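You operate a simulated robot arm through the tools that you are given. There is no shell and no other tool. Be economical: measure what you need, move in short steps, check, and stop when the job is done.

Carry out the task below with a simulated two-armed robot. There is one attempt and no reset: what you move stays moved.

Task
Put one of the small cartons from the side bench top on the front bench shelf. Fetch the hole cap that says "N32" from the side bench top and set it on the tall shelving third shelf from the top. Count the tee keys on the tall shelving second shelf from the bottom, then put as many of the spare bolts from the tall shelving second shelf from the bottom on the film pad there. Take the black folded pad from the front bench top and put it on the side bench top. Put the squat carton labelled "Y61" from the front bench top on the plain front spoke and the squat carton labelled "Y64" on the deck under the near table. Take the felt block and leave it on top of the grey can on the front bench top. The order is free. Set down upright: spare bolt, felt block.

It is judged by the outcome, as a careful person would: the job done as asked, and still so three seconds after it is handed in. It fails if anything else is knocked over, pushed out of place, dropped, spilled or broken. Lids that push on must go on centred and level and be pressed home; caps that screw on are set level and turned clockwise until they are tight.

Robot
Two 7-joint arms with two-finger parallel grippers on one trunk, on a base that drives. Base frame: it is fixed to the floor where the robot stands at the start and does not move with it; the origin is under the middle of the robot, x ahead of it, y to its left, z up; the surface under the hand at the start is at about z = 900. Units: mm, rad, N and s.
The left shoulder is at the start at [20, 170, 1253], the right one opposite. With the tool pointing down near the work surface each hand reaches from about 160 to 660 mm from the robot's upright axis, wherever it stands, measured 20 degrees to its own side. Places, roughly: deck under the near table [-2700, -300, 400]; felt block (8x5x6 cm) [-2900, -3700, 900]; film pad [-750, 2500, 500]; folded pad [-750, -2250, 1000]; front bench shelf [-1900, -2900, 300]; grey can [-3000, -4000, 1000]; hole cap [0, 1000, 1000]; plain front spoke [-3700, -1800, 900]; side bench top [600, 300, 900]; small carton [250, 500, 1000]; spare bolt (3x3x6 cm) [-200, 1500, 600]; squat carton [-1000, -2500, 1000]; tall shelving third shelf [-600, 2200, 900]; tee key [-750, 2250, 500]. Payload 3.8 kg a hand.
Tool frame (each hand has its own): the origin (TCP) lies between the finger pads and is the grasp point; the fingertips stand 30 mm ahead of it; z points along the fingers, y is the line along which they close. Largest opening 110 mm; finger width 20, thickness 10; the body of the gripper, 48 by 112 mm, starts 55 mm behind the TCP.
Orientation is that of the tool frame in the base frame, as [roll, pitch, yaw] about the fixed x, y, z axes, in that order (R = Rz(yaw) Ry(pitch) Rx(roll)). With the fingers straight down and closing along the base's y, the tool's x points along the base's -x, its y along +y and its z along -z.

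Tools
- The arms move only by the tool step_arm. It takes "left_targets", "right_targets" or both (then of equal length, played together; a hand with none holds still); each is a list of rows, each a list of 7 numbers: the shift along the tool's x, y, z in cm, then the turn, a rotation vector about the tool's x, y, z in rad, then the closure, from 0 (fully open) to 1 (shut). In form: [[tx, ty, tz, ax, ay, az, fingers], ...]. A call has 1 to 20 rows; each row is the pose to reach, as a shift and turn from the pose commanded when the call began, along the tool's axes at that moment. A row lasts 0.2 s, in which the tool goes at most 50 mm and 0.15 rad; a call with a longer step from one row to the next is refused whole, and so is a gripper value outside its range. Where a pose cannot be reached the arm comes as near as it can. A force on the tool above 40 N (or 10 N above the force at the start of the call, whichever is more), or a blocked arm, ends the call early, and 0.2 s more pass. Each finger travels about 72 mm/s and halts on what it meets, pressing with about 28 N; the grip force reading is that of the motor and also rises with nothing between the fingers. The clock runs only during rows and for 0.2 s after the last one: add rows that repeat a pose to give the fingers time. It gives the time, the measured TCP pose, the force on the tool (base axes), the opening and the grip force at its end, in the units of the frame above (readings bear some noise), with the torque about the TCP (base axes, N m) and any sound that the robot's microphone picked up.
- Cameras (640 x 400 px; columns grow to the right, rows downward): "scene" is now at [97.7, 43.1, 1405.2]; the picture's right is [0.49, -0.87, 0.00], its down [-0.49, -0.27, -0.83] and it looks along [0.72, 0.40, -0.56] (base axes); focal length 214 px, centre (320, 200). "left" rides on the left gripper at [73, -17, -103] in its tool frame; the picture's right is [0.23, 0.97, 0.00], its down [-0.76, 0.18, -0.62] and it looks along [-0.61, 0.14, 0.78] (tool axes); focal length 222 px, centre (320, 200). "right" rides on the right gripper at [72, 17, -103] in its tool frame; the picture's right is [-0.23, 0.97, 0.00], its down [-0.76, -0.18, -0.62] and it looks along [-0.61, -0.14, 0.78] (tool axes); focal length 222 px, centre (320, 200).
- camera(camera): a new picture of that camera. It takes no simulated time.
- lift_body(by): slides the trunk up (or, below 0, down) by that many mm; the arms and the scene camera ride with it, the base frame stays. It gives what a move gives, with no picture.
- steer(legs): drives the robot by 1 to 6 legs, each [ahead, turn to the left] in mm and rad, along the robot's own axes; the way and the turn of a leg run together, so that a leg with both is an arc; at most 1500 mm and 3.142 rad a leg. The arms and the cameras ride along, it lands a little off, and it stops where it bumps. It gives what a move gives.
- pan_tilt(pan, tilt): turns the head with the scene camera to pan (to the left, within 1.396 rad either way) and tilt (down, from -0.506 to 1.204), counted from straight ahead of the robot. It gives what a move gives.
- locate(camera, pixels): there is no depth. For up to 12 entries [column, row, z] of the newest picture of that camera ("zoom" is the newest enlarged one), the place [x, y] in the base frame at which the ray of that pixel passes the height z, good to about 2 mm. It takes no simulated time.
- enlarge(camera, box): a new picture of the part [left, top, right, bottom] of that camera's present view, enlarged. It takes no simulated time.
- hand_in(): hands the job in; it is judged then, once.

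Work in short steps. Measure before you move; look again where a grasp or a placing could have gone wrong, and mend it. You have 322 turns and 216 pictures in all, those below and enlarged ones among them. Open the grippers and draw the arms clear of the work before you hand the job in, unless the task says otherwise; then end with one line.

The tools are called after "Request:" as a command line: name --argument value ..., lists and objects as JSON in quotes. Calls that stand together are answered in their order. step_arm: Moves the arms, as the interface text tells. Its arguments: {"type":"object","properties":{"left_targets":{"type":"array"},"right_targets":{"type":"array"}},"required":[]} The other tools are called the same way: lift_body (by) slides the trunk up or down; steer (legs) drives the base; pan_tilt (pan, tilt) turns the head that bears the scene camera; camera (camera) takes a picture; locate (camera, pixels) gives the place at which the rays of pixels pass given heights; enlarge (camera, box) takes an enlarged picture of a part of a camera's view; hand_in () hands the job in.

At the start:

```text
clock: 0.0
left_ee_pos: [387.2, 437.2, 1209.3]
left_ee_rot: [-3.141, 0.001, -3.139]
left_wrist_force: [-0.1, 0.6, -0.3]
left_ft_torque: [-0.02, 0.02, -0.03]
left_opening: 109.8
left_gripper_force: 0.1
right_ee_pos: [418.8, 59.6, 1202.5]
right_ee_rot: [-3.14, 0.001, -3.141]
right_wrist_force: [0.7, 0.1, -0.5]
right_ft_torque: [0.02, 0.0, 0.01]
right_opening: 109.8
right_gripper_force: 0.1
trunk travel left (down, up): [-350.0, 220.0]
robot x, y, heading: [0.8, -0.9, -0.0]
head pan, tilt: [0.508, 0.595]
```

scene: 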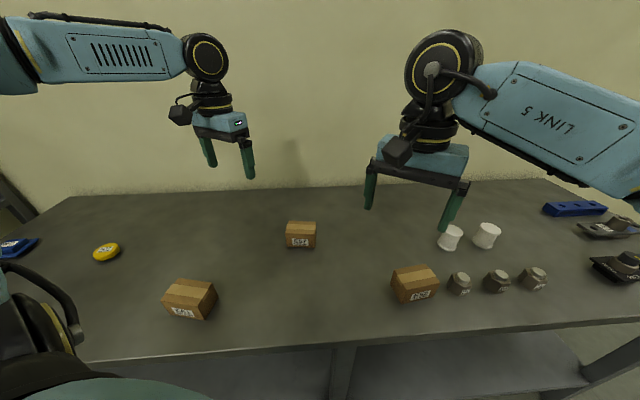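
right: 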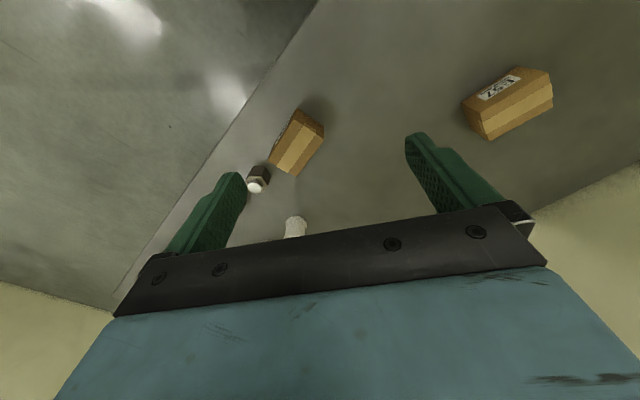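
left: 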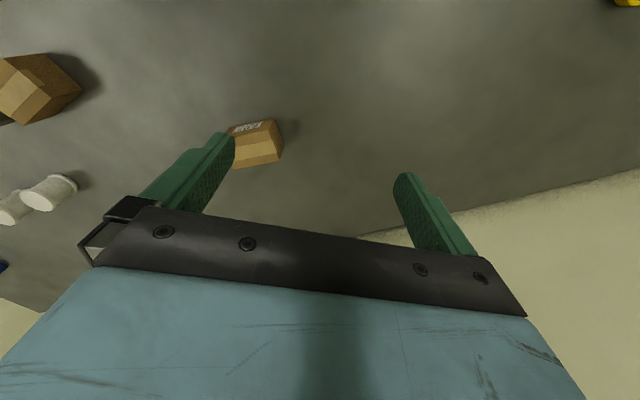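

The start view shows the side bench: cartons near (190,298), (300,234), (415,283), a yellow disc (106,252) and a blue item at left. I'll look left for the caps.

Request:
locate --camera "scene" --pixels '[[106, 252, 900], [190, 315, 900], [300, 246, 900], [415, 300, 900], [15, 250, 900], [80, 362, 900], [340, 346, 900], [605, 325, 900], [70, 195, 900], [550, 180, 900]]'

Request:
enlarge --camera "scene" --box '[0, 200, 240, 350]'

Request:
pan_tilt --pan 1.35 --tilt 0.6

Request:
camera --camera "scene"

```text
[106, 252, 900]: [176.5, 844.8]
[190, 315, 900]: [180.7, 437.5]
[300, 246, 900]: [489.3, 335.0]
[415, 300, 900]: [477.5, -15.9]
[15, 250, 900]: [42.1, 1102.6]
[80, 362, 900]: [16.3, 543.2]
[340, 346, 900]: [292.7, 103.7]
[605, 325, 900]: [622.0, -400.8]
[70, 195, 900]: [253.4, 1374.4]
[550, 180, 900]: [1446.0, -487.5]
```

```text
2.67 times, centred on (120, 275) of scene
```

zoom: 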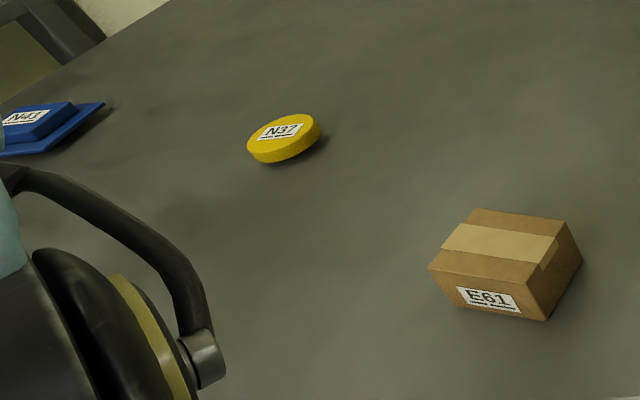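

```text
clock: 1.2
left_ee_pos: [387.1, 436.1, 1210.3]
left_ee_rot: [3.141, -0.001, -3.14]
left_wrist_force: [0.5, 0.8, 0.4]
left_ft_torque: [0.02, 0.0, -0.01]
left_opening: 109.6
left_gripper_force: 0.0
right_ee_pos: [417.9, 60.1, 1202.4]
right_ee_rot: [-3.14, -0.001, -3.141]
right_wrist_force: [1.6, 0.6, -0.2]
right_ft_torque: [0.0, 0.0, -0.02]
right_opening: 110.0
right_gripper_force: 0.1
trunk travel left (down, up): [-350.0, 220.0]
robot x, y, heading: [-3.0, 0.5, -0.002]
head pan, tilt: [1.349, 0.6]
```

```text
211 pictures are left
```

scene: 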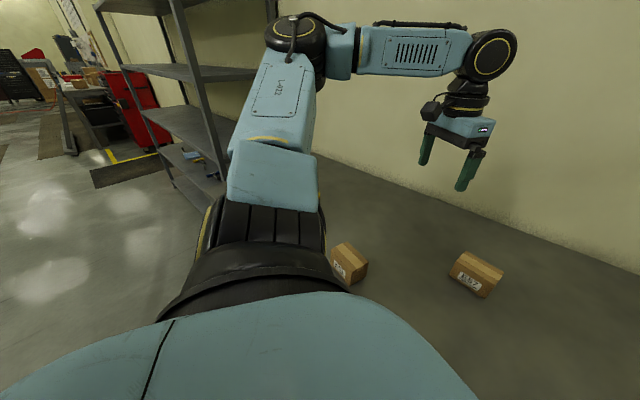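

The yellow cap reads N37 or N32 and the blue pad N4?; the arm blocks further view. I'll turn to face the bench squarely and look from there.

Request:
steer --legs '[[0, 0.57]]'

Request:
pan_tilt --pan 0.6 --tilt 0.7

Request:
camera --camera "scene"

```text
clock: 3.1
left_ee_pos: [91.8, 576.4, 1210.2]
left_ee_rot: [-3.141, -0.001, -2.573]
left_wrist_force: [-0.7, 0.3, 0.7]
left_ft_torque: [-0.03, -0.01, 0.02]
left_opening: 110.0
left_gripper_force: 0.1
right_ee_pos: [318.9, 274.6, 1201.8]
right_ee_rot: [3.141, 0.0, -2.572]
right_wrist_force: [-0.1, 0.6, 0.5]
right_ft_torque: [-0.02, 0.0, 0.0]
right_opening: 110.1
right_gripper_force: 0.1
trunk travel left (down, up): [-350.0, 220.0]
robot x, y, heading: [2.5, 0.2, 0.569]
head pan, tilt: [1.349, 0.6]
```

```text
clock: 4.2
left_ee_pos: [90.3, 576.6, 1211.3]
left_ee_rot: [-3.141, 0.002, -2.572]
left_wrist_force: [0.3, 0.2, -0.3]
left_ft_torque: [-0.01, 0.02, 0.0]
left_opening: 110.0
left_gripper_force: 0.0
right_ee_pos: [319.0, 275.7, 1201.9]
right_ee_rot: [-3.141, -0.002, -2.573]
right_wrist_force: [-0.5, 0.1, 0.3]
right_ft_torque: [-0.01, 0.01, -0.02]
right_opening: 110.1
right_gripper_force: 0.0
trunk travel left (down, up): [-350.0, 220.0]
robot x, y, heading: [-1.5, -1.1, 0.568]
head pan, tilt: [0.6, 0.7]
```

```text
210 pictures are left
```

scene: 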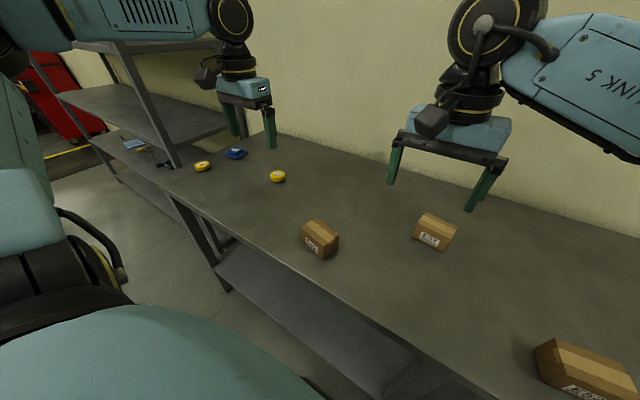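

Now two yellow caps show: (202,166) and (278,176). I zoom there and locate them.

Request:
enlarge --camera "scene" --box '[100, 120, 300, 245]'

Request:
locate --camera "scene" --pixels '[[202, 168, 900], [278, 178, 900], [235, 155, 900], [160, 195, 900], [350, 300, 900], [210, 140, 900], [174, 165, 900], [170, 165, 600], [435, 246, 900], [322, 254, 900]]'

```text
3.20 times, centred on (200, 182) of scene
```

zoom: 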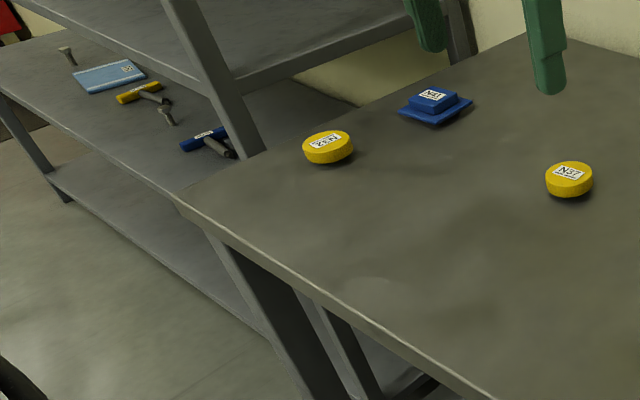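

```text
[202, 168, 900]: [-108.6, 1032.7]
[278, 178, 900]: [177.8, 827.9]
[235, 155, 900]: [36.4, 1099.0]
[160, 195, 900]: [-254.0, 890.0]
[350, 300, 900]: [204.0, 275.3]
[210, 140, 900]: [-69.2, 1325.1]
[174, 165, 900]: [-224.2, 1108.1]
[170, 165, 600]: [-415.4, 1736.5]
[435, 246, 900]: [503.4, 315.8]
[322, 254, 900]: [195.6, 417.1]
```

The rotated label reads "N32" on the left cap at (-109,1033); the other is N37. I'll pull the hands in, then drive 590 mm left along the bench to reach both cap and carton.

Request:
locate --camera "scene" --pixels '[[155, 182, 900], [260, 132, 900], [178, 168, 900], [110, 160, 540], [202.5, 163, 930]]'

Request:
step_arm --left_targets '[[2, -4.5, 0, 0, 0, 0, 0], [4, -9, 0, 0, 0, 0, 0], [6, -13.5, 0, 0, 0, 0, 0], [8, -18, 0, 0, 0, 0, 0], [9, -22.5, 0, 0, 0, 0, 0], [9, -24, 0, 0, 0, 0, 0]]' --right_targets '[[2, -4, 0, 0, 0, 0, 0], [4, -8, 0, 0, 0, 0, 0], [6, -12, 0, 0, 0, 0, 0], [8, -16, 0, 0, 0, 0, 0], [10, -20, 0, 0, 0, 0, 0], [11, -24, 0, 0, 0, 0, 0]]'

Request:
steer --legs '[[0, 1.571], [590, 0], [0, -1.571]]'

Request:
pan_tilt --pan 0.5 --tilt 0.7

Request:
camera --camera "scene"

```text
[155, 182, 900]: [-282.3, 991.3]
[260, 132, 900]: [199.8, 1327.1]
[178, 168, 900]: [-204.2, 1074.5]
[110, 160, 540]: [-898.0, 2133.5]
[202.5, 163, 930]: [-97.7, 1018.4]
```

```text
clock: 5.6
left_ee_pos: [143.0, 324.0, 1210.7]
left_ee_rot: [-3.141, 0.001, -2.57]
left_wrist_force: [-0.1, -0.3, -0.1]
left_ft_torque: [0.02, -0.02, -0.02]
left_opening: 109.9
left_gripper_force: 0.0
right_ee_pos: [355.3, 12.5, 1203.4]
right_ee_rot: [3.141, 0.001, -2.572]
right_wrist_force: [-0.5, 0.4, -0.6]
right_ft_torque: [0.03, -0.04, 0.0]
right_opening: 110.3
right_gripper_force: 0.0
trunk travel left (down, up): [-350.0, 220.0]
robot x, y, heading: [-0.5, -2.2, 0.568]
head pan, tilt: [0.6, 0.7]
```

```text
clock: 16.6
left_ee_pos: [-160.9, 825.5, 1210.3]
left_ee_rot: [-3.141, 0.0, -2.587]
left_wrist_force: [0.7, -0.1, 0.2]
left_ft_torque: [0.0, 0.0, -0.02]
left_opening: 110.1
left_gripper_force: 0.0
right_ee_pos: [47.2, 511.7, 1203.2]
right_ee_rot: [-3.14, 0.001, -2.591]
right_wrist_force: [0.3, 0.2, 0.1]
right_ft_torque: [0.02, 0.01, 0.0]
right_opening: 110.1
right_gripper_force: 0.1
trunk travel left (down, up): [-350.0, 220.0]
robot x, y, heading: [-306.7, 503.6, 0.55]
head pan, tilt: [0.6, 0.7]
```

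```text
clock: 17.2
left_ee_pos: [-161.0, 825.2, 1210.6]
left_ee_rot: [3.14, -0.001, -2.588]
left_wrist_force: [0.6, 0.7, -0.1]
left_ft_torque: [0.0, 0.0, 0.0]
left_opening: 109.8
left_gripper_force: 0.1
right_ee_pos: [46.8, 511.2, 1203.2]
right_ee_rot: [3.139, 0.0, -2.591]
right_wrist_force: [1.0, 0.4, -0.5]
right_ft_torque: [0.0, -0.01, 0.0]
right_opening: 110.2
right_gripper_force: 0.1
trunk travel left (down, up): [-350.0, 220.0]
robot x, y, heading: [-306.2, 503.5, 0.551]
head pan, tilt: [0.499, 0.7]
```

```text
208 pictures are left
```

scene: 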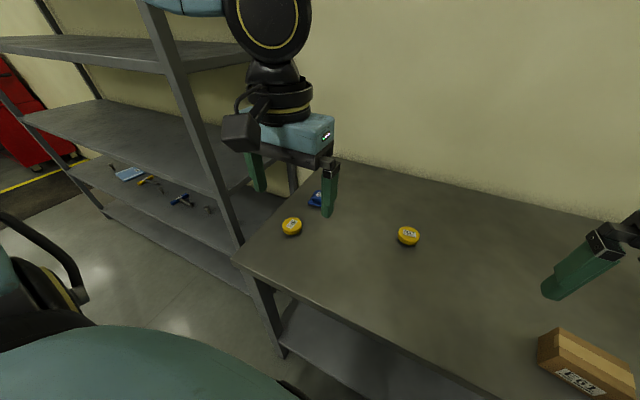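

The N32 cap is at (291,227). I measure it and the carton at (585,365).

Request:
enlarge --camera "scene" --box '[260, 180, 420, 280]'

Request:
locate --camera "zoom" --pixels '[[85, 185, 925], [165, 180, 925], [125, 172, 925], [125, 225, 900], [85, 205, 900], [165, 203, 900]]'

Request:
locate --camera "scene" --pixels '[[291, 234, 900], [541, 375, 900], [636, 400, 900], [540, 340, 960], [565, 328, 960], [634, 385, 960]]'

Request:
camera --camera "right"

Request:
camera --camera "left"

```text
4.00 times, centred on (340, 230) of scene
```

zoom: 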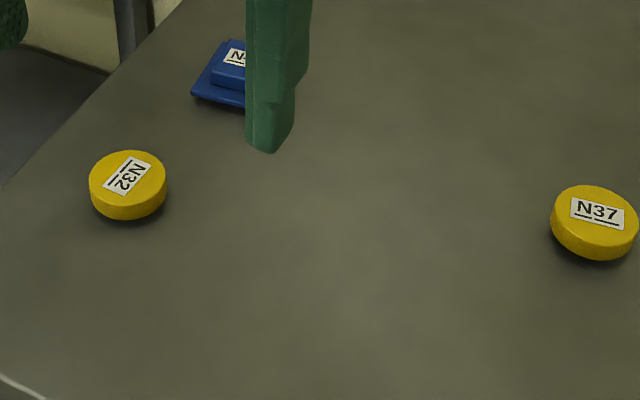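

```text
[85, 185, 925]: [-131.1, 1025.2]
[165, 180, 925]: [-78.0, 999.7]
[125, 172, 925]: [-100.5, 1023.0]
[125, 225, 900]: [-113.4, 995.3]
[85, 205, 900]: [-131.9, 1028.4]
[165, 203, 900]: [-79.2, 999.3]
```

```text
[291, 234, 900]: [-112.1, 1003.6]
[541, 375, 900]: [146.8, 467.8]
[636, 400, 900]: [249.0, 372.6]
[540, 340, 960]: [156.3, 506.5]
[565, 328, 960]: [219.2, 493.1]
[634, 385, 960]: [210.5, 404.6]
```

```text
206 pictures are left
```

right: 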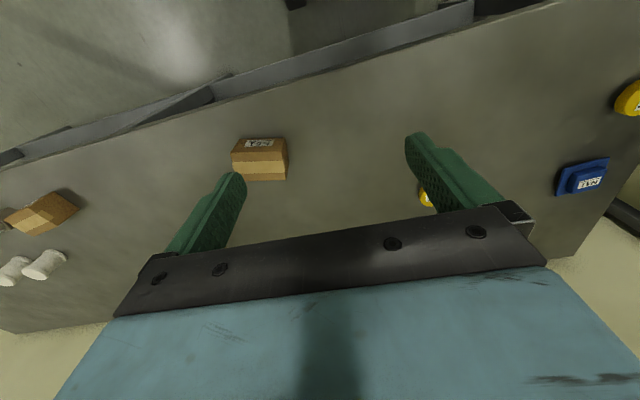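

```text
205 pictures are left
```

left: 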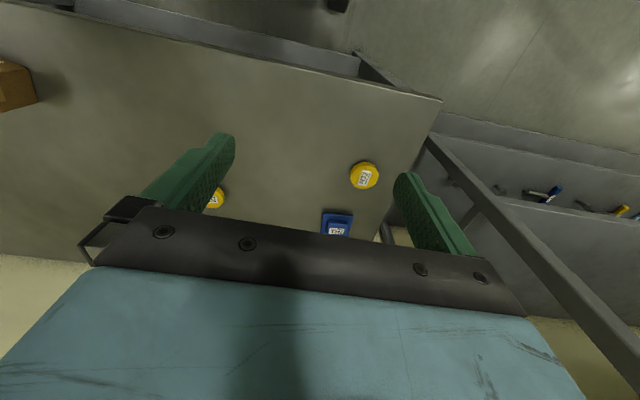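

Cap N32 confirmed (left cam (364,175)). I cross-check its centre and the carton's corners with the wrist cameras.

Request:
locate --camera "left" --pixels '[[365, 174, 925], [350, 177, 925], [379, 177, 925], [364, 189, 900], [364, 175, 920]]'

Request:
locate --camera "right" --pixels '[[238, 138, 900], [283, 139, 960], [231, 153, 960], [288, 153, 960], [236, 180, 960], [286, 180, 960], [260, 166, 960]]'

Request:
enlarge --camera "right" --box '[200, 110, 328, 190]'

```text
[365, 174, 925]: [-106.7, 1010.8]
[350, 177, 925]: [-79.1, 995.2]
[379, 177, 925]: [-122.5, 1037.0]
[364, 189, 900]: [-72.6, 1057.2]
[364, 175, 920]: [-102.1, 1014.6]
```

```text
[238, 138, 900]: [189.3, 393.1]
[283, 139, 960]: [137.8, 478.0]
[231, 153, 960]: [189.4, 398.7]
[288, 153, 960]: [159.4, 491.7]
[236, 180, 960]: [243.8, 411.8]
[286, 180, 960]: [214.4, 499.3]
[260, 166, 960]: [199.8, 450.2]
```

```text
5.00 times, centred on (264, 150) of right
```

zoom: 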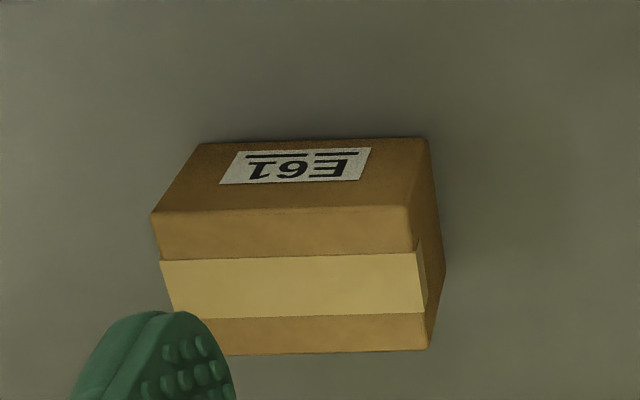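

I locate the carton's top and base corners to solve its height and yaw.

Request:
locate --camera "zoom" --pixels '[[200, 143, 900], [428, 138, 900], [152, 212, 950], [408, 206, 950], [427, 350, 950], [152, 212, 970], [408, 206, 970], [427, 350, 970], [445, 272, 900]]'

```text
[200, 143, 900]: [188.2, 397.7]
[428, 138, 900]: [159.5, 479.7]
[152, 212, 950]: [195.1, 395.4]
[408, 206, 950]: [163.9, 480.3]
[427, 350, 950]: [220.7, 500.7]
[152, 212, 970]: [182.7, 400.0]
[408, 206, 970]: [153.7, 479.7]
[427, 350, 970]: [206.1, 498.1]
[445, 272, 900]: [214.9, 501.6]
```

Carton: height ≈960, centre ≈(201,448), long side 87 at 110°. First I check where the shelving post is (left cam (440,150)→(630,360)) before moving the left hand.

Request:
locate --camera "left" --pixels '[[428, 140, 900], [442, 150, 900], [520, 225, 1000], [520, 225, 1050], [520, 225, 1100], [600, 330, 1100], [600, 330, 1150], [600, 330, 1200], [628, 336, 1150], [440, 98, 900]]'

Request:
step_arm --right_targets '[[-0.5, -2, 3.2, 0.0137, -0.1303, 0.0332, 0], [-1, -4, 6.4, 0.0275, -0.2607, 0.0663, 0], [-1.5, -6, 9.6, 0.0412, -0.391, 0.0995, 0], [-2, -7.9, 12.8, 0.0549, -0.5213, 0.1327, 0], [-2.5, -9.9, 16, 0.0687, -0.6517, 0.1658, 0], [-2.9, -11.9, 19.2, 0.0824, -0.782, 0.199, 0]]'

Request:
camera --camera "right"

```text
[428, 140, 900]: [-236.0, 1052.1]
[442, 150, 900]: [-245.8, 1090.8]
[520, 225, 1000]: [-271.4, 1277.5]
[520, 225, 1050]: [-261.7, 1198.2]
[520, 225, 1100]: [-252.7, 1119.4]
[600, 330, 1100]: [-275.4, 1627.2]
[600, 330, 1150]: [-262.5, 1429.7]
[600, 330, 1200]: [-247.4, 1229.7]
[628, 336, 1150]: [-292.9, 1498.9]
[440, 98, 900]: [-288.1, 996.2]
```

```text
clock: 18.6
left_ee_pos: [-161.8, 826.2, 1209.4]
left_ee_rot: [-3.141, -0.001, -2.588]
left_wrist_force: [-0.4, -0.3, -0.3]
left_ft_torque: [-0.03, 0.04, -0.01]
left_opening: 109.9
left_gripper_force: 0.0
right_ee_pos: [158.8, 448.8, 1002.3]
right_ee_rot: [3.137, 0.767, -2.788]
right_wrist_force: [-0.1, 0.6, 0.1]
right_ft_torque: [-0.02, -0.01, -0.04]
right_opening: 109.9
right_gripper_force: 0.1
right hand out of reach, approached as far as the arm can: row 3, 4, 5, 6
trunk travel left (down, up): [-350.0, 220.0]
robot x, y, heading: [-308.5, 503.0, 0.552]
head pan, tilt: [0.499, 0.7]
```

```text
203 pictures are left
```

right: 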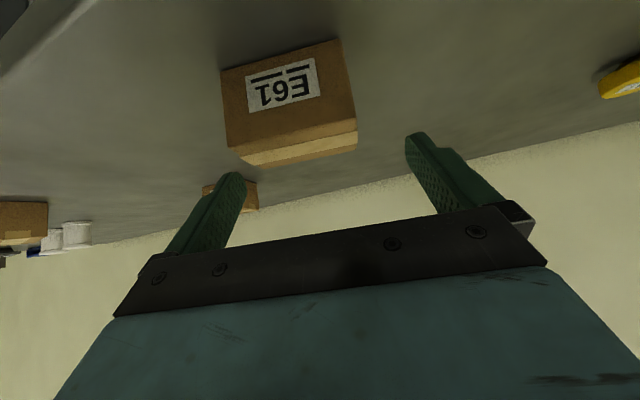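

The arm stopped at (159,449,1002), tool 44° tilted. I shift 15 mm right first plus 15 mm along tool x to align, and check the frame.

Request:
step_arm --right_targets '[[0.8, -0.8, 0, 0, 0, 0, 0], [1.5, -1.5, 1, 0, 0, 0, 0]]'

Request:
camera --camera "right"

```text
clock: 19.2
left_ee_pos: [-161.1, 825.6, 1210.1]
left_ee_rot: [3.141, 0.003, -2.589]
left_wrist_force: [0.5, 0.2, -0.2]
left_ft_torque: [0.02, -0.02, -0.01]
left_opening: 109.6
left_gripper_force: 0.1
right_ee_pos: [164.6, 433.3, 991.8]
right_ee_rot: [3.139, 0.78, -2.8]
right_wrist_force: [0.7, -1.2, 0.6]
right_ft_torque: [0.05, 0.02, 0.02]
right_opening: 110.1
right_gripper_force: 0.1
right hand out of reach, approached as far as the arm can: row 1, 2
trunk travel left (down, up): [-350.0, 220.0]
robot x, y, heading: [-308.0, 501.2, 0.55]
head pan, tilt: [0.499, 0.7]
```

```text
202 pictures are left
```

right: 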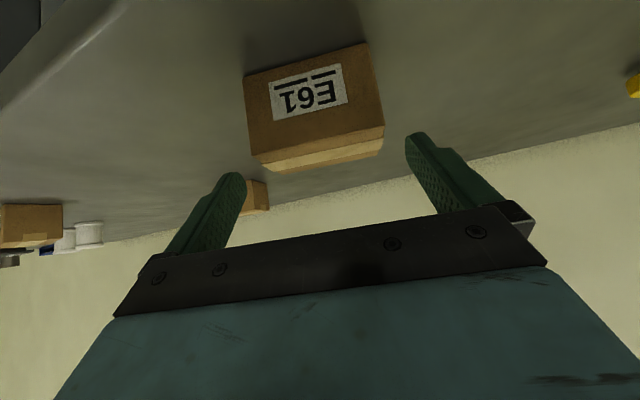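

Now at (165,433,992), aligned within 2 mm of the carton. I advance 65 mm along the tool with small corrections, then close.

Request:
step_arm --right_targets '[[0.4, 0.1, 2.5, 0, 0, 0, 0], [0.7, 0.2, 4.5, 0, 0, 0, 0], [0.8, 0.2, 6.4, 0, 0, 0, 0]]'

Request:
camera --camera "right"

```text
clock: 20.1
left_ee_pos: [-159.9, 826.6, 1210.9]
left_ee_rot: [3.141, 0.0, -2.588]
left_wrist_force: [-0.4, -0.2, 0.8]
left_ft_torque: [0.03, 0.03, 0.03]
left_opening: 110.4
left_gripper_force: 0.0
right_ee_pos: [213.8, 447.1, 958.6]
right_ee_rot: [3.141, 0.775, -2.799]
right_wrist_force: [0.4, 0.1, 0.4]
right_ft_torque: [-0.08, 0.02, -0.01]
right_opening: 109.9
right_gripper_force: 0.0
right hand out of reach, approached as far as the arm can: row 1, 2, 3
trunk travel left (down, up): [-350.0, 220.0]
robot x, y, heading: [-310.0, 503.5, 0.55]
head pan, tilt: [0.499, 0.7]
```

```text
201 pictures are left
```

right: 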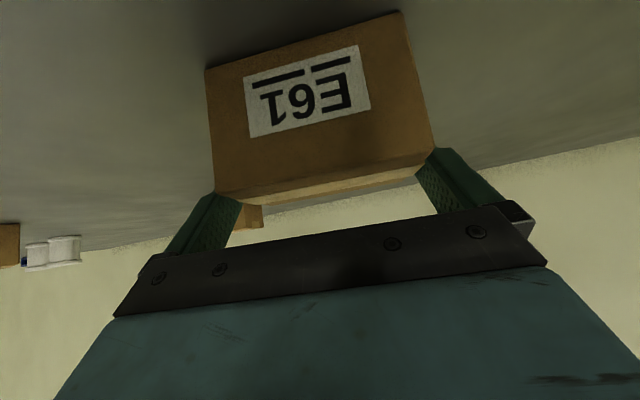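

The arm can't fold enough: TCP is at (214,447,959), 13 mm too far and 19 mm high. Raising the trunk gives more room, so I lift 150 mm and retry.

Request:
lift_body --by 150

Request:
step_arm --right_targets '[[2.5, 0, 2.5, 0, 0, 0, 0], [3, 0, 3, 0, 0, 0, 0]]'

```text
clock: 21.8
left_ee_pos: [-160.8, 826.5, 1359.6]
left_ee_rot: [-3.141, 0.0, -2.589]
left_wrist_force: [-0.2, -0.3, 0.1]
left_ft_torque: [0.03, -0.02, -0.01]
left_opening: 109.8
left_gripper_force: 0.2
right_ee_pos: [213.4, 445.6, 1108.7]
right_ee_rot: [3.141, 0.776, -2.798]
right_wrist_force: [0.1, -0.6, -0.2]
right_ft_torque: [-0.02, -0.02, -0.03]
right_opening: 110.1
right_gripper_force: 0.0
trunk travel left (down, up): [-500.0, 70.0]
robot x, y, heading: [-308.6, 503.0, 0.549]
head pan, tilt: [0.499, 0.7]
```

```text
clock: 22.4
left_ee_pos: [-161.1, 825.8, 1361.0]
left_ee_rot: [3.141, 0.001, -2.588]
left_wrist_force: [0.2, 0.1, 0.6]
left_ft_torque: [-0.02, 0.03, 0.0]
left_opening: 110.1
left_gripper_force: 0.1
right_ee_pos: [222.5, 449.8, 1098.4]
right_ee_rot: [3.141, 0.77, -2.802]
right_wrist_force: [-0.5, -0.2, 0.5]
right_ft_torque: [0.01, -0.01, 0.0]
right_opening: 110.3
right_gripper_force: 0.0
right hand out of reach, approached as far as the arm can: row 1, 2
trunk travel left (down, up): [-500.0, 70.0]
robot x, y, heading: [-310.2, 504.4, 0.552]
head pan, tilt: [0.499, 0.7]
```

Still limited, now at (222,450,1098); I command further straight down to see whether the reach frees up.

Request:
step_arm --right_targets '[[2.5, 0, 2.5, 0, 0, 0, 0], [5, 0, 5, 0, 0, 0, 0], [6, 0, 6, 0, 0, 0, 0]]'

```text
clock: 23.2
left_ee_pos: [-160.6, 826.9, 1360.6]
left_ee_rot: [3.141, -0.001, -2.589]
left_wrist_force: [0.3, 0.2, 0.3]
left_ft_torque: [-0.01, 0.0, 0.02]
left_opening: 109.9
left_gripper_force: 0.1
right_ee_pos: [231.2, 450.8, 1090.6]
right_ee_rot: [-3.14, 0.768, -2.801]
right_wrist_force: [0.3, 0.9, -0.4]
right_ft_torque: [0.03, 0.03, -0.03]
right_opening: 110.1
right_gripper_force: 0.0
right hand out of reach, approached as far as the arm can: row 1, 2, 3
trunk travel left (down, up): [-500.0, 70.0]
robot x, y, heading: [-307.5, 504.6, 0.551]
head pan, tilt: [0.499, 0.7]
```

Going down with the tilt is the limit, so I'll grasp top-down instead: rotate the right tool back to vertical while rising.

Request:
step_arm --right_targets '[[-3, 0, -3, 0, 0, 0, 0], [-6, 0, -6, 0, 0.14, 0, 0], [-9, 0, -9, 0, 0.28, 0, 0], [-11, 0, -11, 0, 0.42, 0, 0], [-11, 0, -11, 0, 0.56, 0, 0], [-11, 0, -11, 0, 0.7, 0, 0], [-11, 0, -11, 0, 0.783, 0, 0]]'

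Request:
lift_body --by -150

```text
clock: 24.8
left_ee_pos: [-159.7, 825.3, 1360.3]
left_ee_rot: [-3.141, -0.001, -2.587]
left_wrist_force: [0.2, -0.3, -0.5]
left_ft_torque: [-0.02, 0.01, -0.03]
left_opening: 110.1
left_gripper_force: 0.0
right_ee_pos: [234.1, 452.3, 1248.7]
right_ee_rot: [3.139, -0.009, -2.799]
right_wrist_force: [-0.3, 0.4, 0.0]
right_ft_torque: [-0.01, 0.0, -0.01]
right_opening: 110.1
right_gripper_force: 0.0
trunk travel left (down, up): [-500.0, 70.0]
robot x, y, heading: [-304.1, 500.7, 0.553]
head pan, tilt: [0.499, 0.7]
```

```text
clock: 26.6
left_ee_pos: [-161.1, 825.9, 1210.0]
left_ee_rot: [-3.139, -0.001, -2.588]
left_wrist_force: [-0.2, -0.4, 0.1]
left_ft_torque: [-0.03, -0.01, 0.01]
left_opening: 110.1
left_gripper_force: 0.1
right_ee_pos: [234.1, 451.4, 1099.0]
right_ee_rot: [-3.141, -0.007, -2.8]
right_wrist_force: [0.1, 0.2, 0.3]
right_ft_torque: [-0.01, 0.0, -0.01]
right_opening: 110.0
right_gripper_force: 0.0
trunk travel left (down, up): [-350.0, 220.0]
robot x, y, heading: [-306.2, 498.1, 0.548]
head pan, tilt: [0.499, 0.7]
```

Vertical again at (234,451,1099). I move the right hand down over the carton and the left hand above the N32 cap.

Request:
step_arm --right_targets '[[1.6, 0.4, 0, 0, 0, 0, 0], [3.2, 0.8, 2, 0, 0, 0, 0], [3.2, 0.8, 6, 0, 0, 0, 0], [3.2, 0.8, 10, 0, 0, 0, 0], [3.2, 0.8, 14, 0, 0, 0, 0], [3.2, 0.8, 16.4, 0, 0, 0, 0]]' --left_targets '[[-2.4, 2.2, 3.5, 0, 0, 0, 0], [-4.8, 4.3, 7, 0, 0, 0, 0], [-7.2, 6.5, 10.5, 0, 0, 0, 0], [-9.6, 8.6, 14, 0, 0, 0, 0], [-12, 10.8, 17.5, 0, 0, 0, 0], [-14.5, 12.9, 21, 0, 0, 0, 0]]'

Request:
camera --camera "right"

Request:
camera --camera "left"

```text
clock: 27.9
left_ee_pos: [-103.4, 1014.3, 1001.7]
left_ee_rot: [3.141, -0.003, -2.59]
left_wrist_force: [0.8, 0.8, 0.0]
left_ft_torque: [-0.03, -0.01, 0.01]
left_opening: 110.2
left_gripper_force: 0.0
right_ee_pos: [202.0, 449.7, 934.4]
right_ee_rot: [-3.141, -0.008, -2.8]
right_wrist_force: [0.2, -0.1, 0.1]
right_ft_torque: [-0.02, 0.0, 0.02]
right_opening: 110.0
right_gripper_force: 0.1
trunk travel left (down, up): [-350.0, 220.0]
robot x, y, heading: [-306.0, 500.1, 0.551]
head pan, tilt: [0.499, 0.7]
```

```text
200 pictures are left
```

right: 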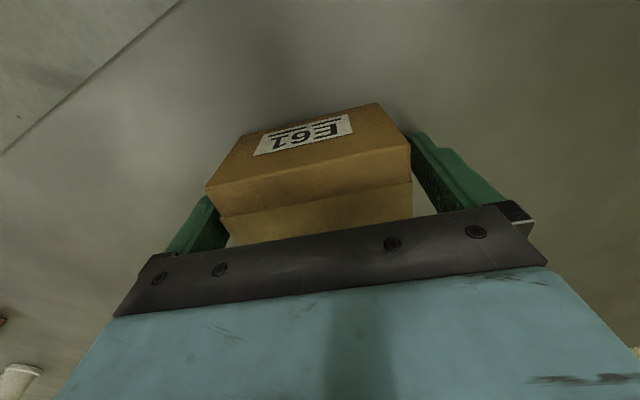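

```text
199 pictures are left
```

left: 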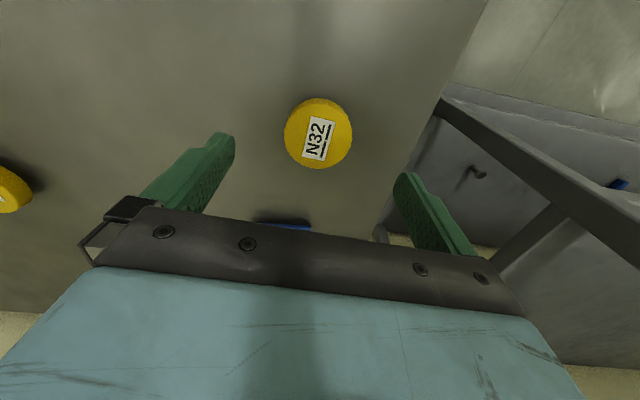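

Both aligned. I verify the cap's centre with the left camera, and close the right hand on the carton and lift it.

Request:
locate --camera "left" --pixels '[[319, 135, 922], [285, 135, 922], [352, 135, 922]]'

Request:
step_arm --right_targets '[[0, 0, 0, 0, 0, 0, 0.5], [0, 0, 0, 0, 0, 0, 1], [0, 0, 0, 0, 0, 0, 1], [0, 0, 0, 0, 0, 0, 1], [0, 0, -4, 0, 0, 0, 1], [0, 0, -8, 0, 0, 0, 1], [0, 0, -12, 0, 0, 0, 1]]'

```text
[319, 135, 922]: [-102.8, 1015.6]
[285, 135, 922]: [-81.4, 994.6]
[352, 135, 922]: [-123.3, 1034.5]
```

```text
clock: 29.6
left_ee_pos: [-104.0, 1012.1, 1002.3]
left_ee_rot: [3.141, 0.001, -2.589]
left_wrist_force: [0.4, 0.0, 0.4]
left_ft_torque: [0.03, 0.0, 0.02]
left_opening: 109.8
left_gripper_force: 0.1
right_ee_pos: [201.6, 447.5, 1056.3]
right_ee_rot: [3.141, -0.006, -2.799]
right_wrist_force: [0.8, 1.2, -1.1]
right_ft_torque: [0.0, -0.02, -0.01]
right_opening: 89.8
right_gripper_force: 27.9
trunk travel left (down, up): [-350.0, 220.0]
robot x, y, heading: [-307.9, 500.9, 0.551]
head pan, tilt: [0.499, 0.7]
```

Carton is held (90 mm). Before gripping the cap, I look at the shelving to choose the tilt for placing.

Request:
pan_tilt --pan 1.1 --tilt 0.4

Request:
camera --camera "scene"

```text
clock: 30.6
left_ee_pos: [-103.8, 1013.9, 1002.5]
left_ee_rot: [-3.141, 0.0, -2.588]
left_wrist_force: [-1.3, 0.4, 0.6]
left_ft_torque: [-0.03, 0.0, 0.01]
left_opening: 110.0
left_gripper_force: 0.1
right_ee_pos: [202.6, 447.9, 1055.5]
right_ee_rot: [3.14, -0.006, -2.8]
right_wrist_force: [-0.2, 0.2, -2.8]
right_ft_torque: [-0.01, 0.03, 0.01]
right_opening: 90.0
right_gripper_force: 28.2
trunk travel left (down, up): [-350.0, 220.0]
robot x, y, heading: [-308.9, 499.1, 0.55]
head pan, tilt: [1.1, 0.4]
```

```text
198 pictures are left
```

scene: 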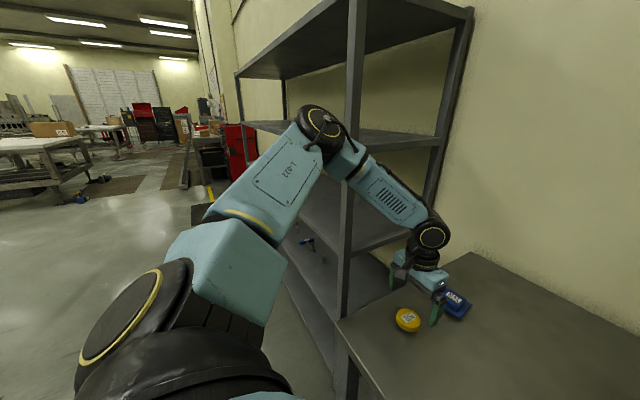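

Shelf gaps look around 430 mm, so a vertical hand near the front edge should fit. I lower the left hand onto the cap, close and lift.

Request:
step_arm --left_targets '[[0, 0, 3, 0, 0, 0, 0], [0, 0, 6.0, 0, 0, 0, 0], [0, 0, 6.9, 0, 0, 0, 0], [0, 0, 6.9, 0, 0, 0, 0.5], [0, 0, 6.9, 0, 0, 0, 1], [0, 0, 6.9, 0, 0, 0, 1], [0, 0, 6.9, 0, 0, 0, 1], [0, 0, 3, 0, 0, 0, 1], [0, 0, -2, 0, 0, 0, 1], [0, 0, -6, 0, 0, 0, 1]]'

Request:
camera --camera "left"

```text
clock: 32.8
left_ee_pos: [-105.9, 1012.4, 1062.3]
left_ee_rot: [-3.141, 0.001, -2.59]
left_wrist_force: [-0.2, -0.5, -0.2]
left_ft_torque: [0.01, -0.02, -0.01]
left_opening: 56.1
left_gripper_force: 28.1
right_ee_pos: [201.4, 448.2, 1055.3]
right_ee_rot: [-3.141, -0.007, -2.799]
right_wrist_force: [0.3, 0.4, -1.8]
right_ft_torque: [0.01, 0.0, 0.02]
right_opening: 89.8
right_gripper_force: 28.7
trunk travel left (down, up): [-350.0, 220.0]
robot x, y, heading: [-313.4, 502.1, 0.551]
head pan, tilt: [1.1, 0.4]
```

```text
197 pictures are left
```

left: 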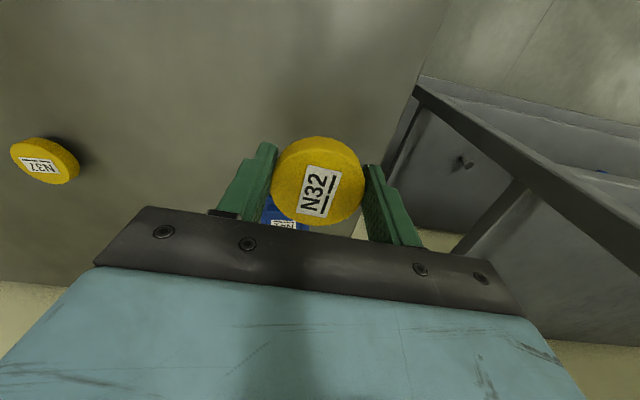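

Cap held (56 mm). I tuck both hands in, then back off and drive left in front of the tall shelving.

Request:
step_arm --left_targets '[[0, 0, -4, 0, 0, 0, 1], [3, -2, -8, 0, 0, 0, 1], [6, -5, -8, 0, 0, 0, 1], [9, -8, -8, 0, 0, 0, 1], [12, -11, -8, 0, 0, 0, 1], [15, -14, -8, 0, 0, 0, 1]]' --right_targets '[[0, 0, -4, 0, 0, 0, 1], [3, 1.6, -8, 0, 0, 0, 1], [6, 3.2, -8, 0, 0, 0, 1], [9, 4.8, -8, 0, 0, 0, 1], [12, 6.4, -8, 0, 0, 0, 1], [14.6, 8.2, -8, 0, 0, 0, 1]]'

Request:
steer --legs '[[-250, 0], [0, 1.571], [1150, 0], [0, -1.571]]'

Request:
pan_tilt --pan 0 --tilt 0.6

Request:
camera --camera "scene"

```text
refused: row 2 steps farther than a row can; nothing moved
```

```text
clock: 47.7
left_ee_pos: [-956.2, 1839.5, 1060.0]
left_ee_rot: [3.141, -0.001, -2.562]
left_wrist_force: [0.2, 0.7, -0.1]
left_ft_torque: [-0.01, 0.04, -0.05]
left_opening: 56.4
left_gripper_force: 28.2
right_ee_pos: [-633.6, 1284.6, 1054.9]
right_ee_rot: [-3.14, -0.008, -2.772]
right_wrist_force: [0.4, 0.1, -2.2]
right_ft_torque: [0.01, 0.04, 0.01]
right_opening: 90.0
right_gripper_force: 27.7
trunk travel left (down, up): [-350.0, 220.0]
robot x, y, heading: [-1144.8, 1323.2, 0.578]
head pan, tilt: [1.1, 0.4]
```

```text
clock: 49.0
left_ee_pos: [-956.6, 1840.1, 1061.0]
left_ee_rot: [3.14, 0.0, -2.562]
left_wrist_force: [0.7, 0.8, -0.1]
left_ft_torque: [0.02, 0.01, 0.0]
left_opening: 56.2
left_gripper_force: 28.3
right_ee_pos: [-634.4, 1283.9, 1055.6]
right_ee_rot: [3.141, -0.007, -2.773]
right_wrist_force: [-0.2, -0.2, -2.7]
right_ft_torque: [0.01, 0.06, 0.0]
right_opening: 89.7
right_gripper_force: 28.4
trunk travel left (down, up): [-350.0, 220.0]
robot x, y, heading: [-1144.5, 1324.9, 0.576]
head pan, tilt: [0.0, 0.6]
```

```text
196 pictures are left
```

scene: 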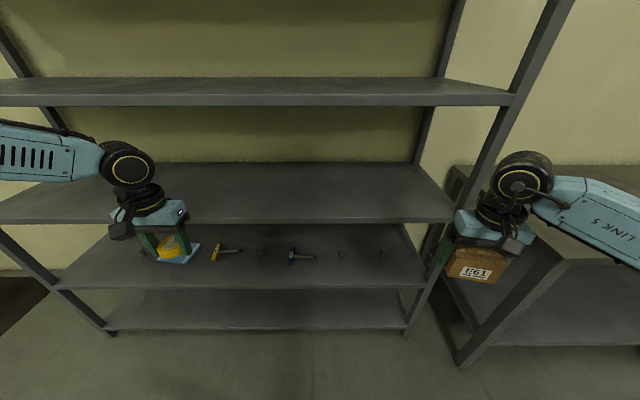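

The arm step was refused but the drive went fine with everything still held. I zoom in on the second shelf from the bottom and measure edges.

Request:
enlarge --camera "scene" --box '[120, 215, 440, 300]'

Request:
locate --camera "scene" --pixels '[[300, 218, 900], [60, 222, 900], [440, 215, 900], [300, 165, 900], [300, 288, 500], [300, 230, 500], [300, 100, 1350], [300, 80, 1350], [400, 336, 150], [470, 365, 0], [115, 335, 0]]'

```text
2.00 times, centred on (280, 258) of scene
```

zoom: 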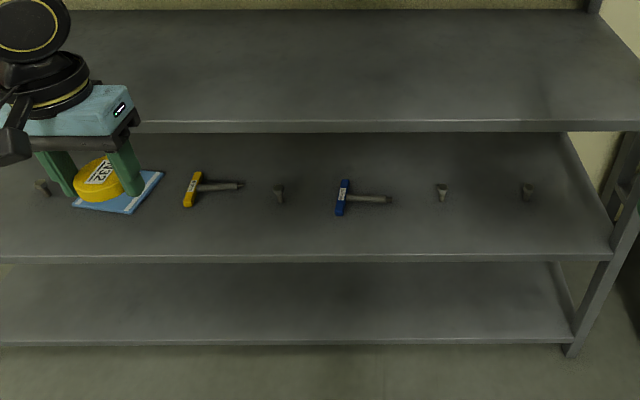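

```text
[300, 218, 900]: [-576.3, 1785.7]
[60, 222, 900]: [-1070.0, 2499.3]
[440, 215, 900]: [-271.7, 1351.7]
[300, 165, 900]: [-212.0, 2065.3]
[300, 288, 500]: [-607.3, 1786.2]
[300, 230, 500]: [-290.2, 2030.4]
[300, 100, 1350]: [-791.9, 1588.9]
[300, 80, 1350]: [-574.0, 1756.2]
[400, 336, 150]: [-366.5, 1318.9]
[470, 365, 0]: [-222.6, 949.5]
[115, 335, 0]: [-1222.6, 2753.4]
```

Two tee keys (yellow, blue) and four small bolts are visible; the left hand may hide some. I tuck the right hand, lower the trunk 100 mm.

Request:
step_arm --right_targets '[[4.5, 1.1, 0, 0, 0, 0, 1], [9, 2.2, 0, 0, 0, 0, 1], [13.6, 3.4, 0, 0, 0, 0, 1]]'

Request:
lift_body --by -100

Request:
camera --camera "scene"

```text
clock: 49.8
left_ee_pos: [-956.6, 1840.4, 1060.8]
left_ee_rot: [3.141, 0.001, -2.562]
left_wrist_force: [-0.8, -0.4, -0.2]
left_ft_torque: [0.02, 0.02, -0.01]
left_opening: 56.3
left_gripper_force: 28.2
right_ee_pos: [-773.5, 1265.9, 1056.3]
right_ee_rot: [3.141, -0.004, -2.773]
right_wrist_force: [-0.4, -0.6, -2.2]
right_ft_torque: [0.03, -0.04, -0.04]
right_opening: 89.6
right_gripper_force: 28.2
trunk travel left (down, up): [-350.0, 220.0]
robot x, y, heading: [-1145.2, 1324.4, 0.58]
head pan, tilt: [0.0, 0.6]
```

```text
clock: 51.2
left_ee_pos: [-955.2, 1840.1, 960.4]
left_ee_rot: [3.141, 0.0, -2.562]
left_wrist_force: [-0.3, -0.7, -0.6]
left_ft_torque: [0.0, -0.02, -0.01]
left_opening: 56.2
left_gripper_force: 28.3
right_ee_pos: [-772.4, 1266.0, 956.4]
right_ee_rot: [3.141, -0.005, -2.774]
right_wrist_force: [-0.3, 0.5, -3.4]
right_ft_torque: [0.03, -0.01, -0.01]
right_opening: 89.7
right_gripper_force: 28.3
trunk travel left (down, up): [-250.0, 320.0]
robot x, y, heading: [-1145.5, 1322.9, 0.576]
head pan, tilt: [0.0, 0.6]
```

```text
194 pictures are left
```

scene: 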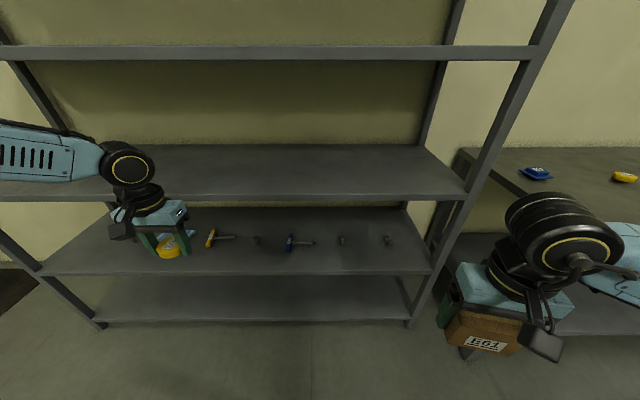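

I zoom on the shelf lips now to triangulate shelf heights between the two trunk heights.

Request:
enlarge --camera "scene" --box '[200, 140, 420, 280]'

```text
2.86 times, centred on (310, 210) of scene
```

zoom: 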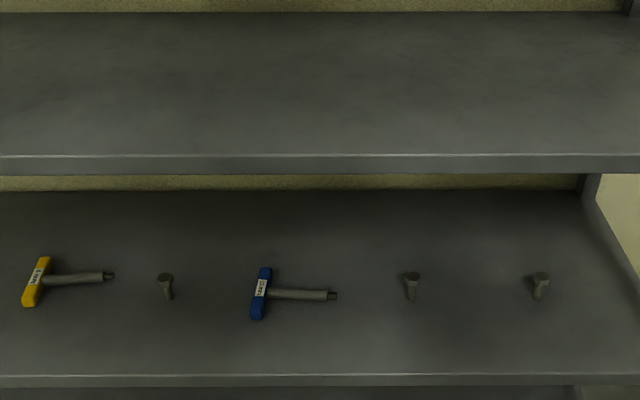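

Triangulation: shelf 3 top ≈ 934 mm, second-from-bottom ≈ 545, lip above at ≈1297; front edge ≈ 684 mm ahead. I raise 55 mm so the cap clears, then drive 240 forward.

Request:
lift_body --by 55

Request:
steer --legs '[[240, 0.03]]'

Request:
pan_tilt --pan 0.4 --tilt 0.6

Request:
camera --camera "scene"

Request:
camera --camera "left"

```text
clock: 52.1
left_ee_pos: [-955.6, 1840.2, 1016.0]
left_ee_rot: [-3.141, -0.001, -2.564]
left_wrist_force: [0.1, 0.1, 0.7]
left_ft_torque: [-0.01, 0.0, -0.01]
left_opening: 56.0
left_gripper_force: 27.9
right_ee_pos: [-772.7, 1266.9, 1010.5]
right_ee_rot: [-3.14, -0.005, -2.774]
right_wrist_force: [0.6, -1.3, -1.9]
right_ft_torque: [-0.01, 0.0, -0.05]
right_opening: 89.8
right_gripper_force: 27.7
trunk travel left (down, up): [-305.0, 265.0]
robot x, y, heading: [-1145.3, 1324.4, 0.577]
head pan, tilt: [0.0, 0.6]
```

```text
clock: 53.9
left_ee_pos: [-772.5, 1983.3, 1016.0]
left_ee_rot: [3.141, 0.0, -2.531]
left_wrist_force: [0.0, -0.1, -0.7]
left_ft_torque: [-0.03, 0.02, -0.01]
left_opening: 56.1
left_gripper_force: 28.0
right_ee_pos: [-569.0, 1413.5, 1010.7]
right_ee_rot: [3.141, -0.006, -2.74]
right_wrist_force: [0.6, 1.1, -3.0]
right_ft_torque: [0.02, 0.03, 0.0]
right_opening: 89.9
right_gripper_force: 28.6
trunk travel left (down, up): [-305.0, 265.0]
robot x, y, heading: [-944.2, 1455.7, 0.608]
head pan, tilt: [0.0, 0.6]
```

```text
clock: 54.8
left_ee_pos: [-773.3, 1981.1, 1015.7]
left_ee_rot: [-3.14, 0.0, -2.53]
left_wrist_force: [-0.2, -0.2, -0.7]
left_ft_torque: [0.0, 0.02, -0.04]
left_opening: 56.4
left_gripper_force: 28.1
right_ee_pos: [-570.3, 1414.3, 1009.5]
right_ee_rot: [3.142, -0.007, -2.74]
right_wrist_force: [0.7, 0.2, -2.6]
right_ft_torque: [0.02, 0.03, -0.01]
right_opening: 89.8
right_gripper_force: 28.3
trunk travel left (down, up): [-305.0, 265.0]
robot x, y, heading: [-943.1, 1462.3, 0.614]
head pan, tilt: [0.4, 0.6]
```

```text
192 pictures are left
```

scene: 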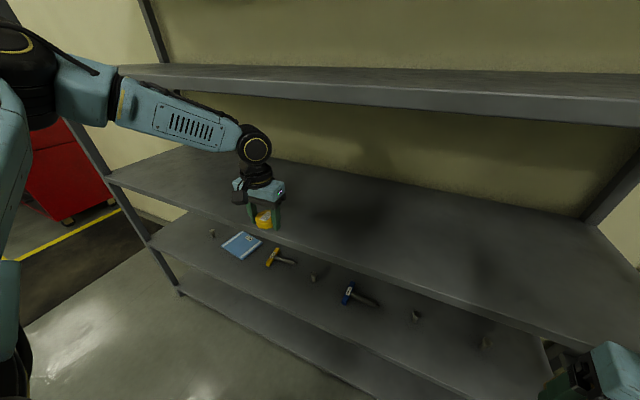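

```text
191 pictures are left
```

left: 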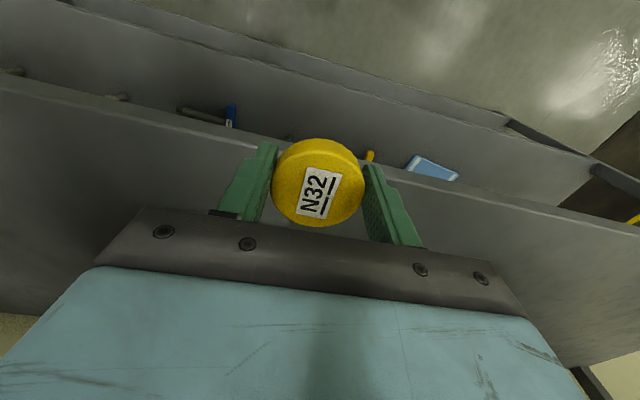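

Two tee keys visible (yellow, blue). The cap is right over the shelf edge; I extend 85 mm inward and lower to just above the surface.

Request:
step_arm --left_targets '[[-4, 0, 0, 0, 0, 0, 1], [-8.5, 0, 0, 0, 0, 0, 1], [-8.5, 0, 2, 0, 0, 0, 1], [-8.5, 0, 4, 0, 0, 0, 1]]'

Request:
camera --camera "left"

Request:
enlarge --camera "scene" --box '[160, 90, 360, 290]'

```text
clock: 55.8
left_ee_pos: [-702.6, 2030.7, 977.1]
left_ee_rot: [-3.141, -0.001, -2.53]
left_wrist_force: [0.5, -0.5, -0.5]
left_ft_torque: [0.02, 0.0, 0.0]
left_opening: 56.3
left_gripper_force: 28.4
right_ee_pos: [-569.2, 1413.9, 1010.7]
right_ee_rot: [-3.141, -0.007, -2.74]
right_wrist_force: [0.6, -0.8, -1.7]
right_ft_torque: [0.0, 0.01, -0.02]
right_opening: 89.8
right_gripper_force: 27.8
trunk travel left (down, up): [-305.0, 265.0]
robot x, y, heading: [-944.0, 1461.6, 0.613]
head pan, tilt: [0.4, 0.6]
```

```text
190 pictures are left
```

left: 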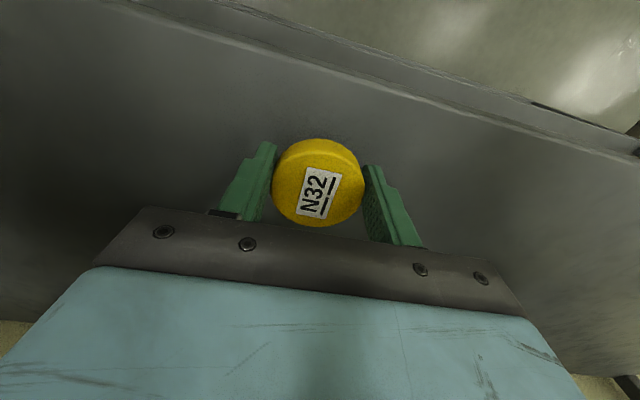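

```text
2.00 times, centred on (260, 190) of scene
```

zoom: 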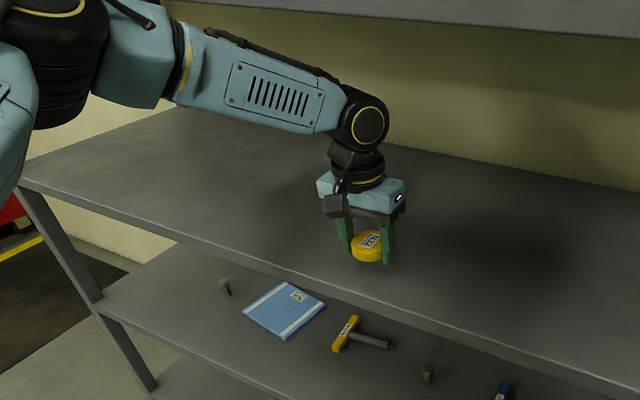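

The cap hangs above the shelf well inside the edge. I lower in small steps, watching the force.

Request:
step_arm --left_targets '[[0, 0, 0.5, 0, 0, 0, 1], [0, 0, 0.9, 0, 0, 0, 1]]'

Request:
step_arm --left_targets '[[0, 0, 0.3, 0, 0, 0, 1], [0, 0, 0.3, 0, 0, 0, 1]]'

```text
clock: 56.4
left_ee_pos: [-702.4, 2030.9, 967.5]
left_ee_rot: [-3.142, 0.0, -2.531]
left_wrist_force: [-0.4, -0.5, 0.2]
left_ft_torque: [0.02, 0.05, -0.01]
left_opening: 56.2
left_gripper_force: 28.4
right_ee_pos: [-570.0, 1413.4, 1011.2]
right_ee_rot: [-3.141, -0.008, -2.738]
right_wrist_force: [-0.6, 0.1, -2.1]
right_ft_torque: [-0.02, 0.02, 0.0]
right_opening: 89.8
right_gripper_force: 28.1
trunk travel left (down, up): [-305.0, 265.0]
robot x, y, heading: [-945.3, 1463.4, 0.611]
head pan, tilt: [0.4, 0.6]
```

```text
clock: 57.0
left_ee_pos: [-702.9, 2029.7, 964.3]
left_ee_rot: [3.141, -0.001, -2.529]
left_wrist_force: [-0.6, -0.1, -0.1]
left_ft_torque: [0.0, 0.01, -0.02]
left_opening: 56.4
left_gripper_force: 27.9
right_ee_pos: [-570.2, 1413.7, 1010.3]
right_ee_rot: [3.141, -0.007, -2.739]
right_wrist_force: [-0.5, 0.5, -1.8]
right_ft_torque: [0.0, -0.02, 0.01]
right_opening: 89.8
right_gripper_force: 28.2
trunk travel left (down, up): [-305.0, 265.0]
robot x, y, heading: [-942.9, 1460.3, 0.612]
head pan, tilt: [0.4, 0.6]
```

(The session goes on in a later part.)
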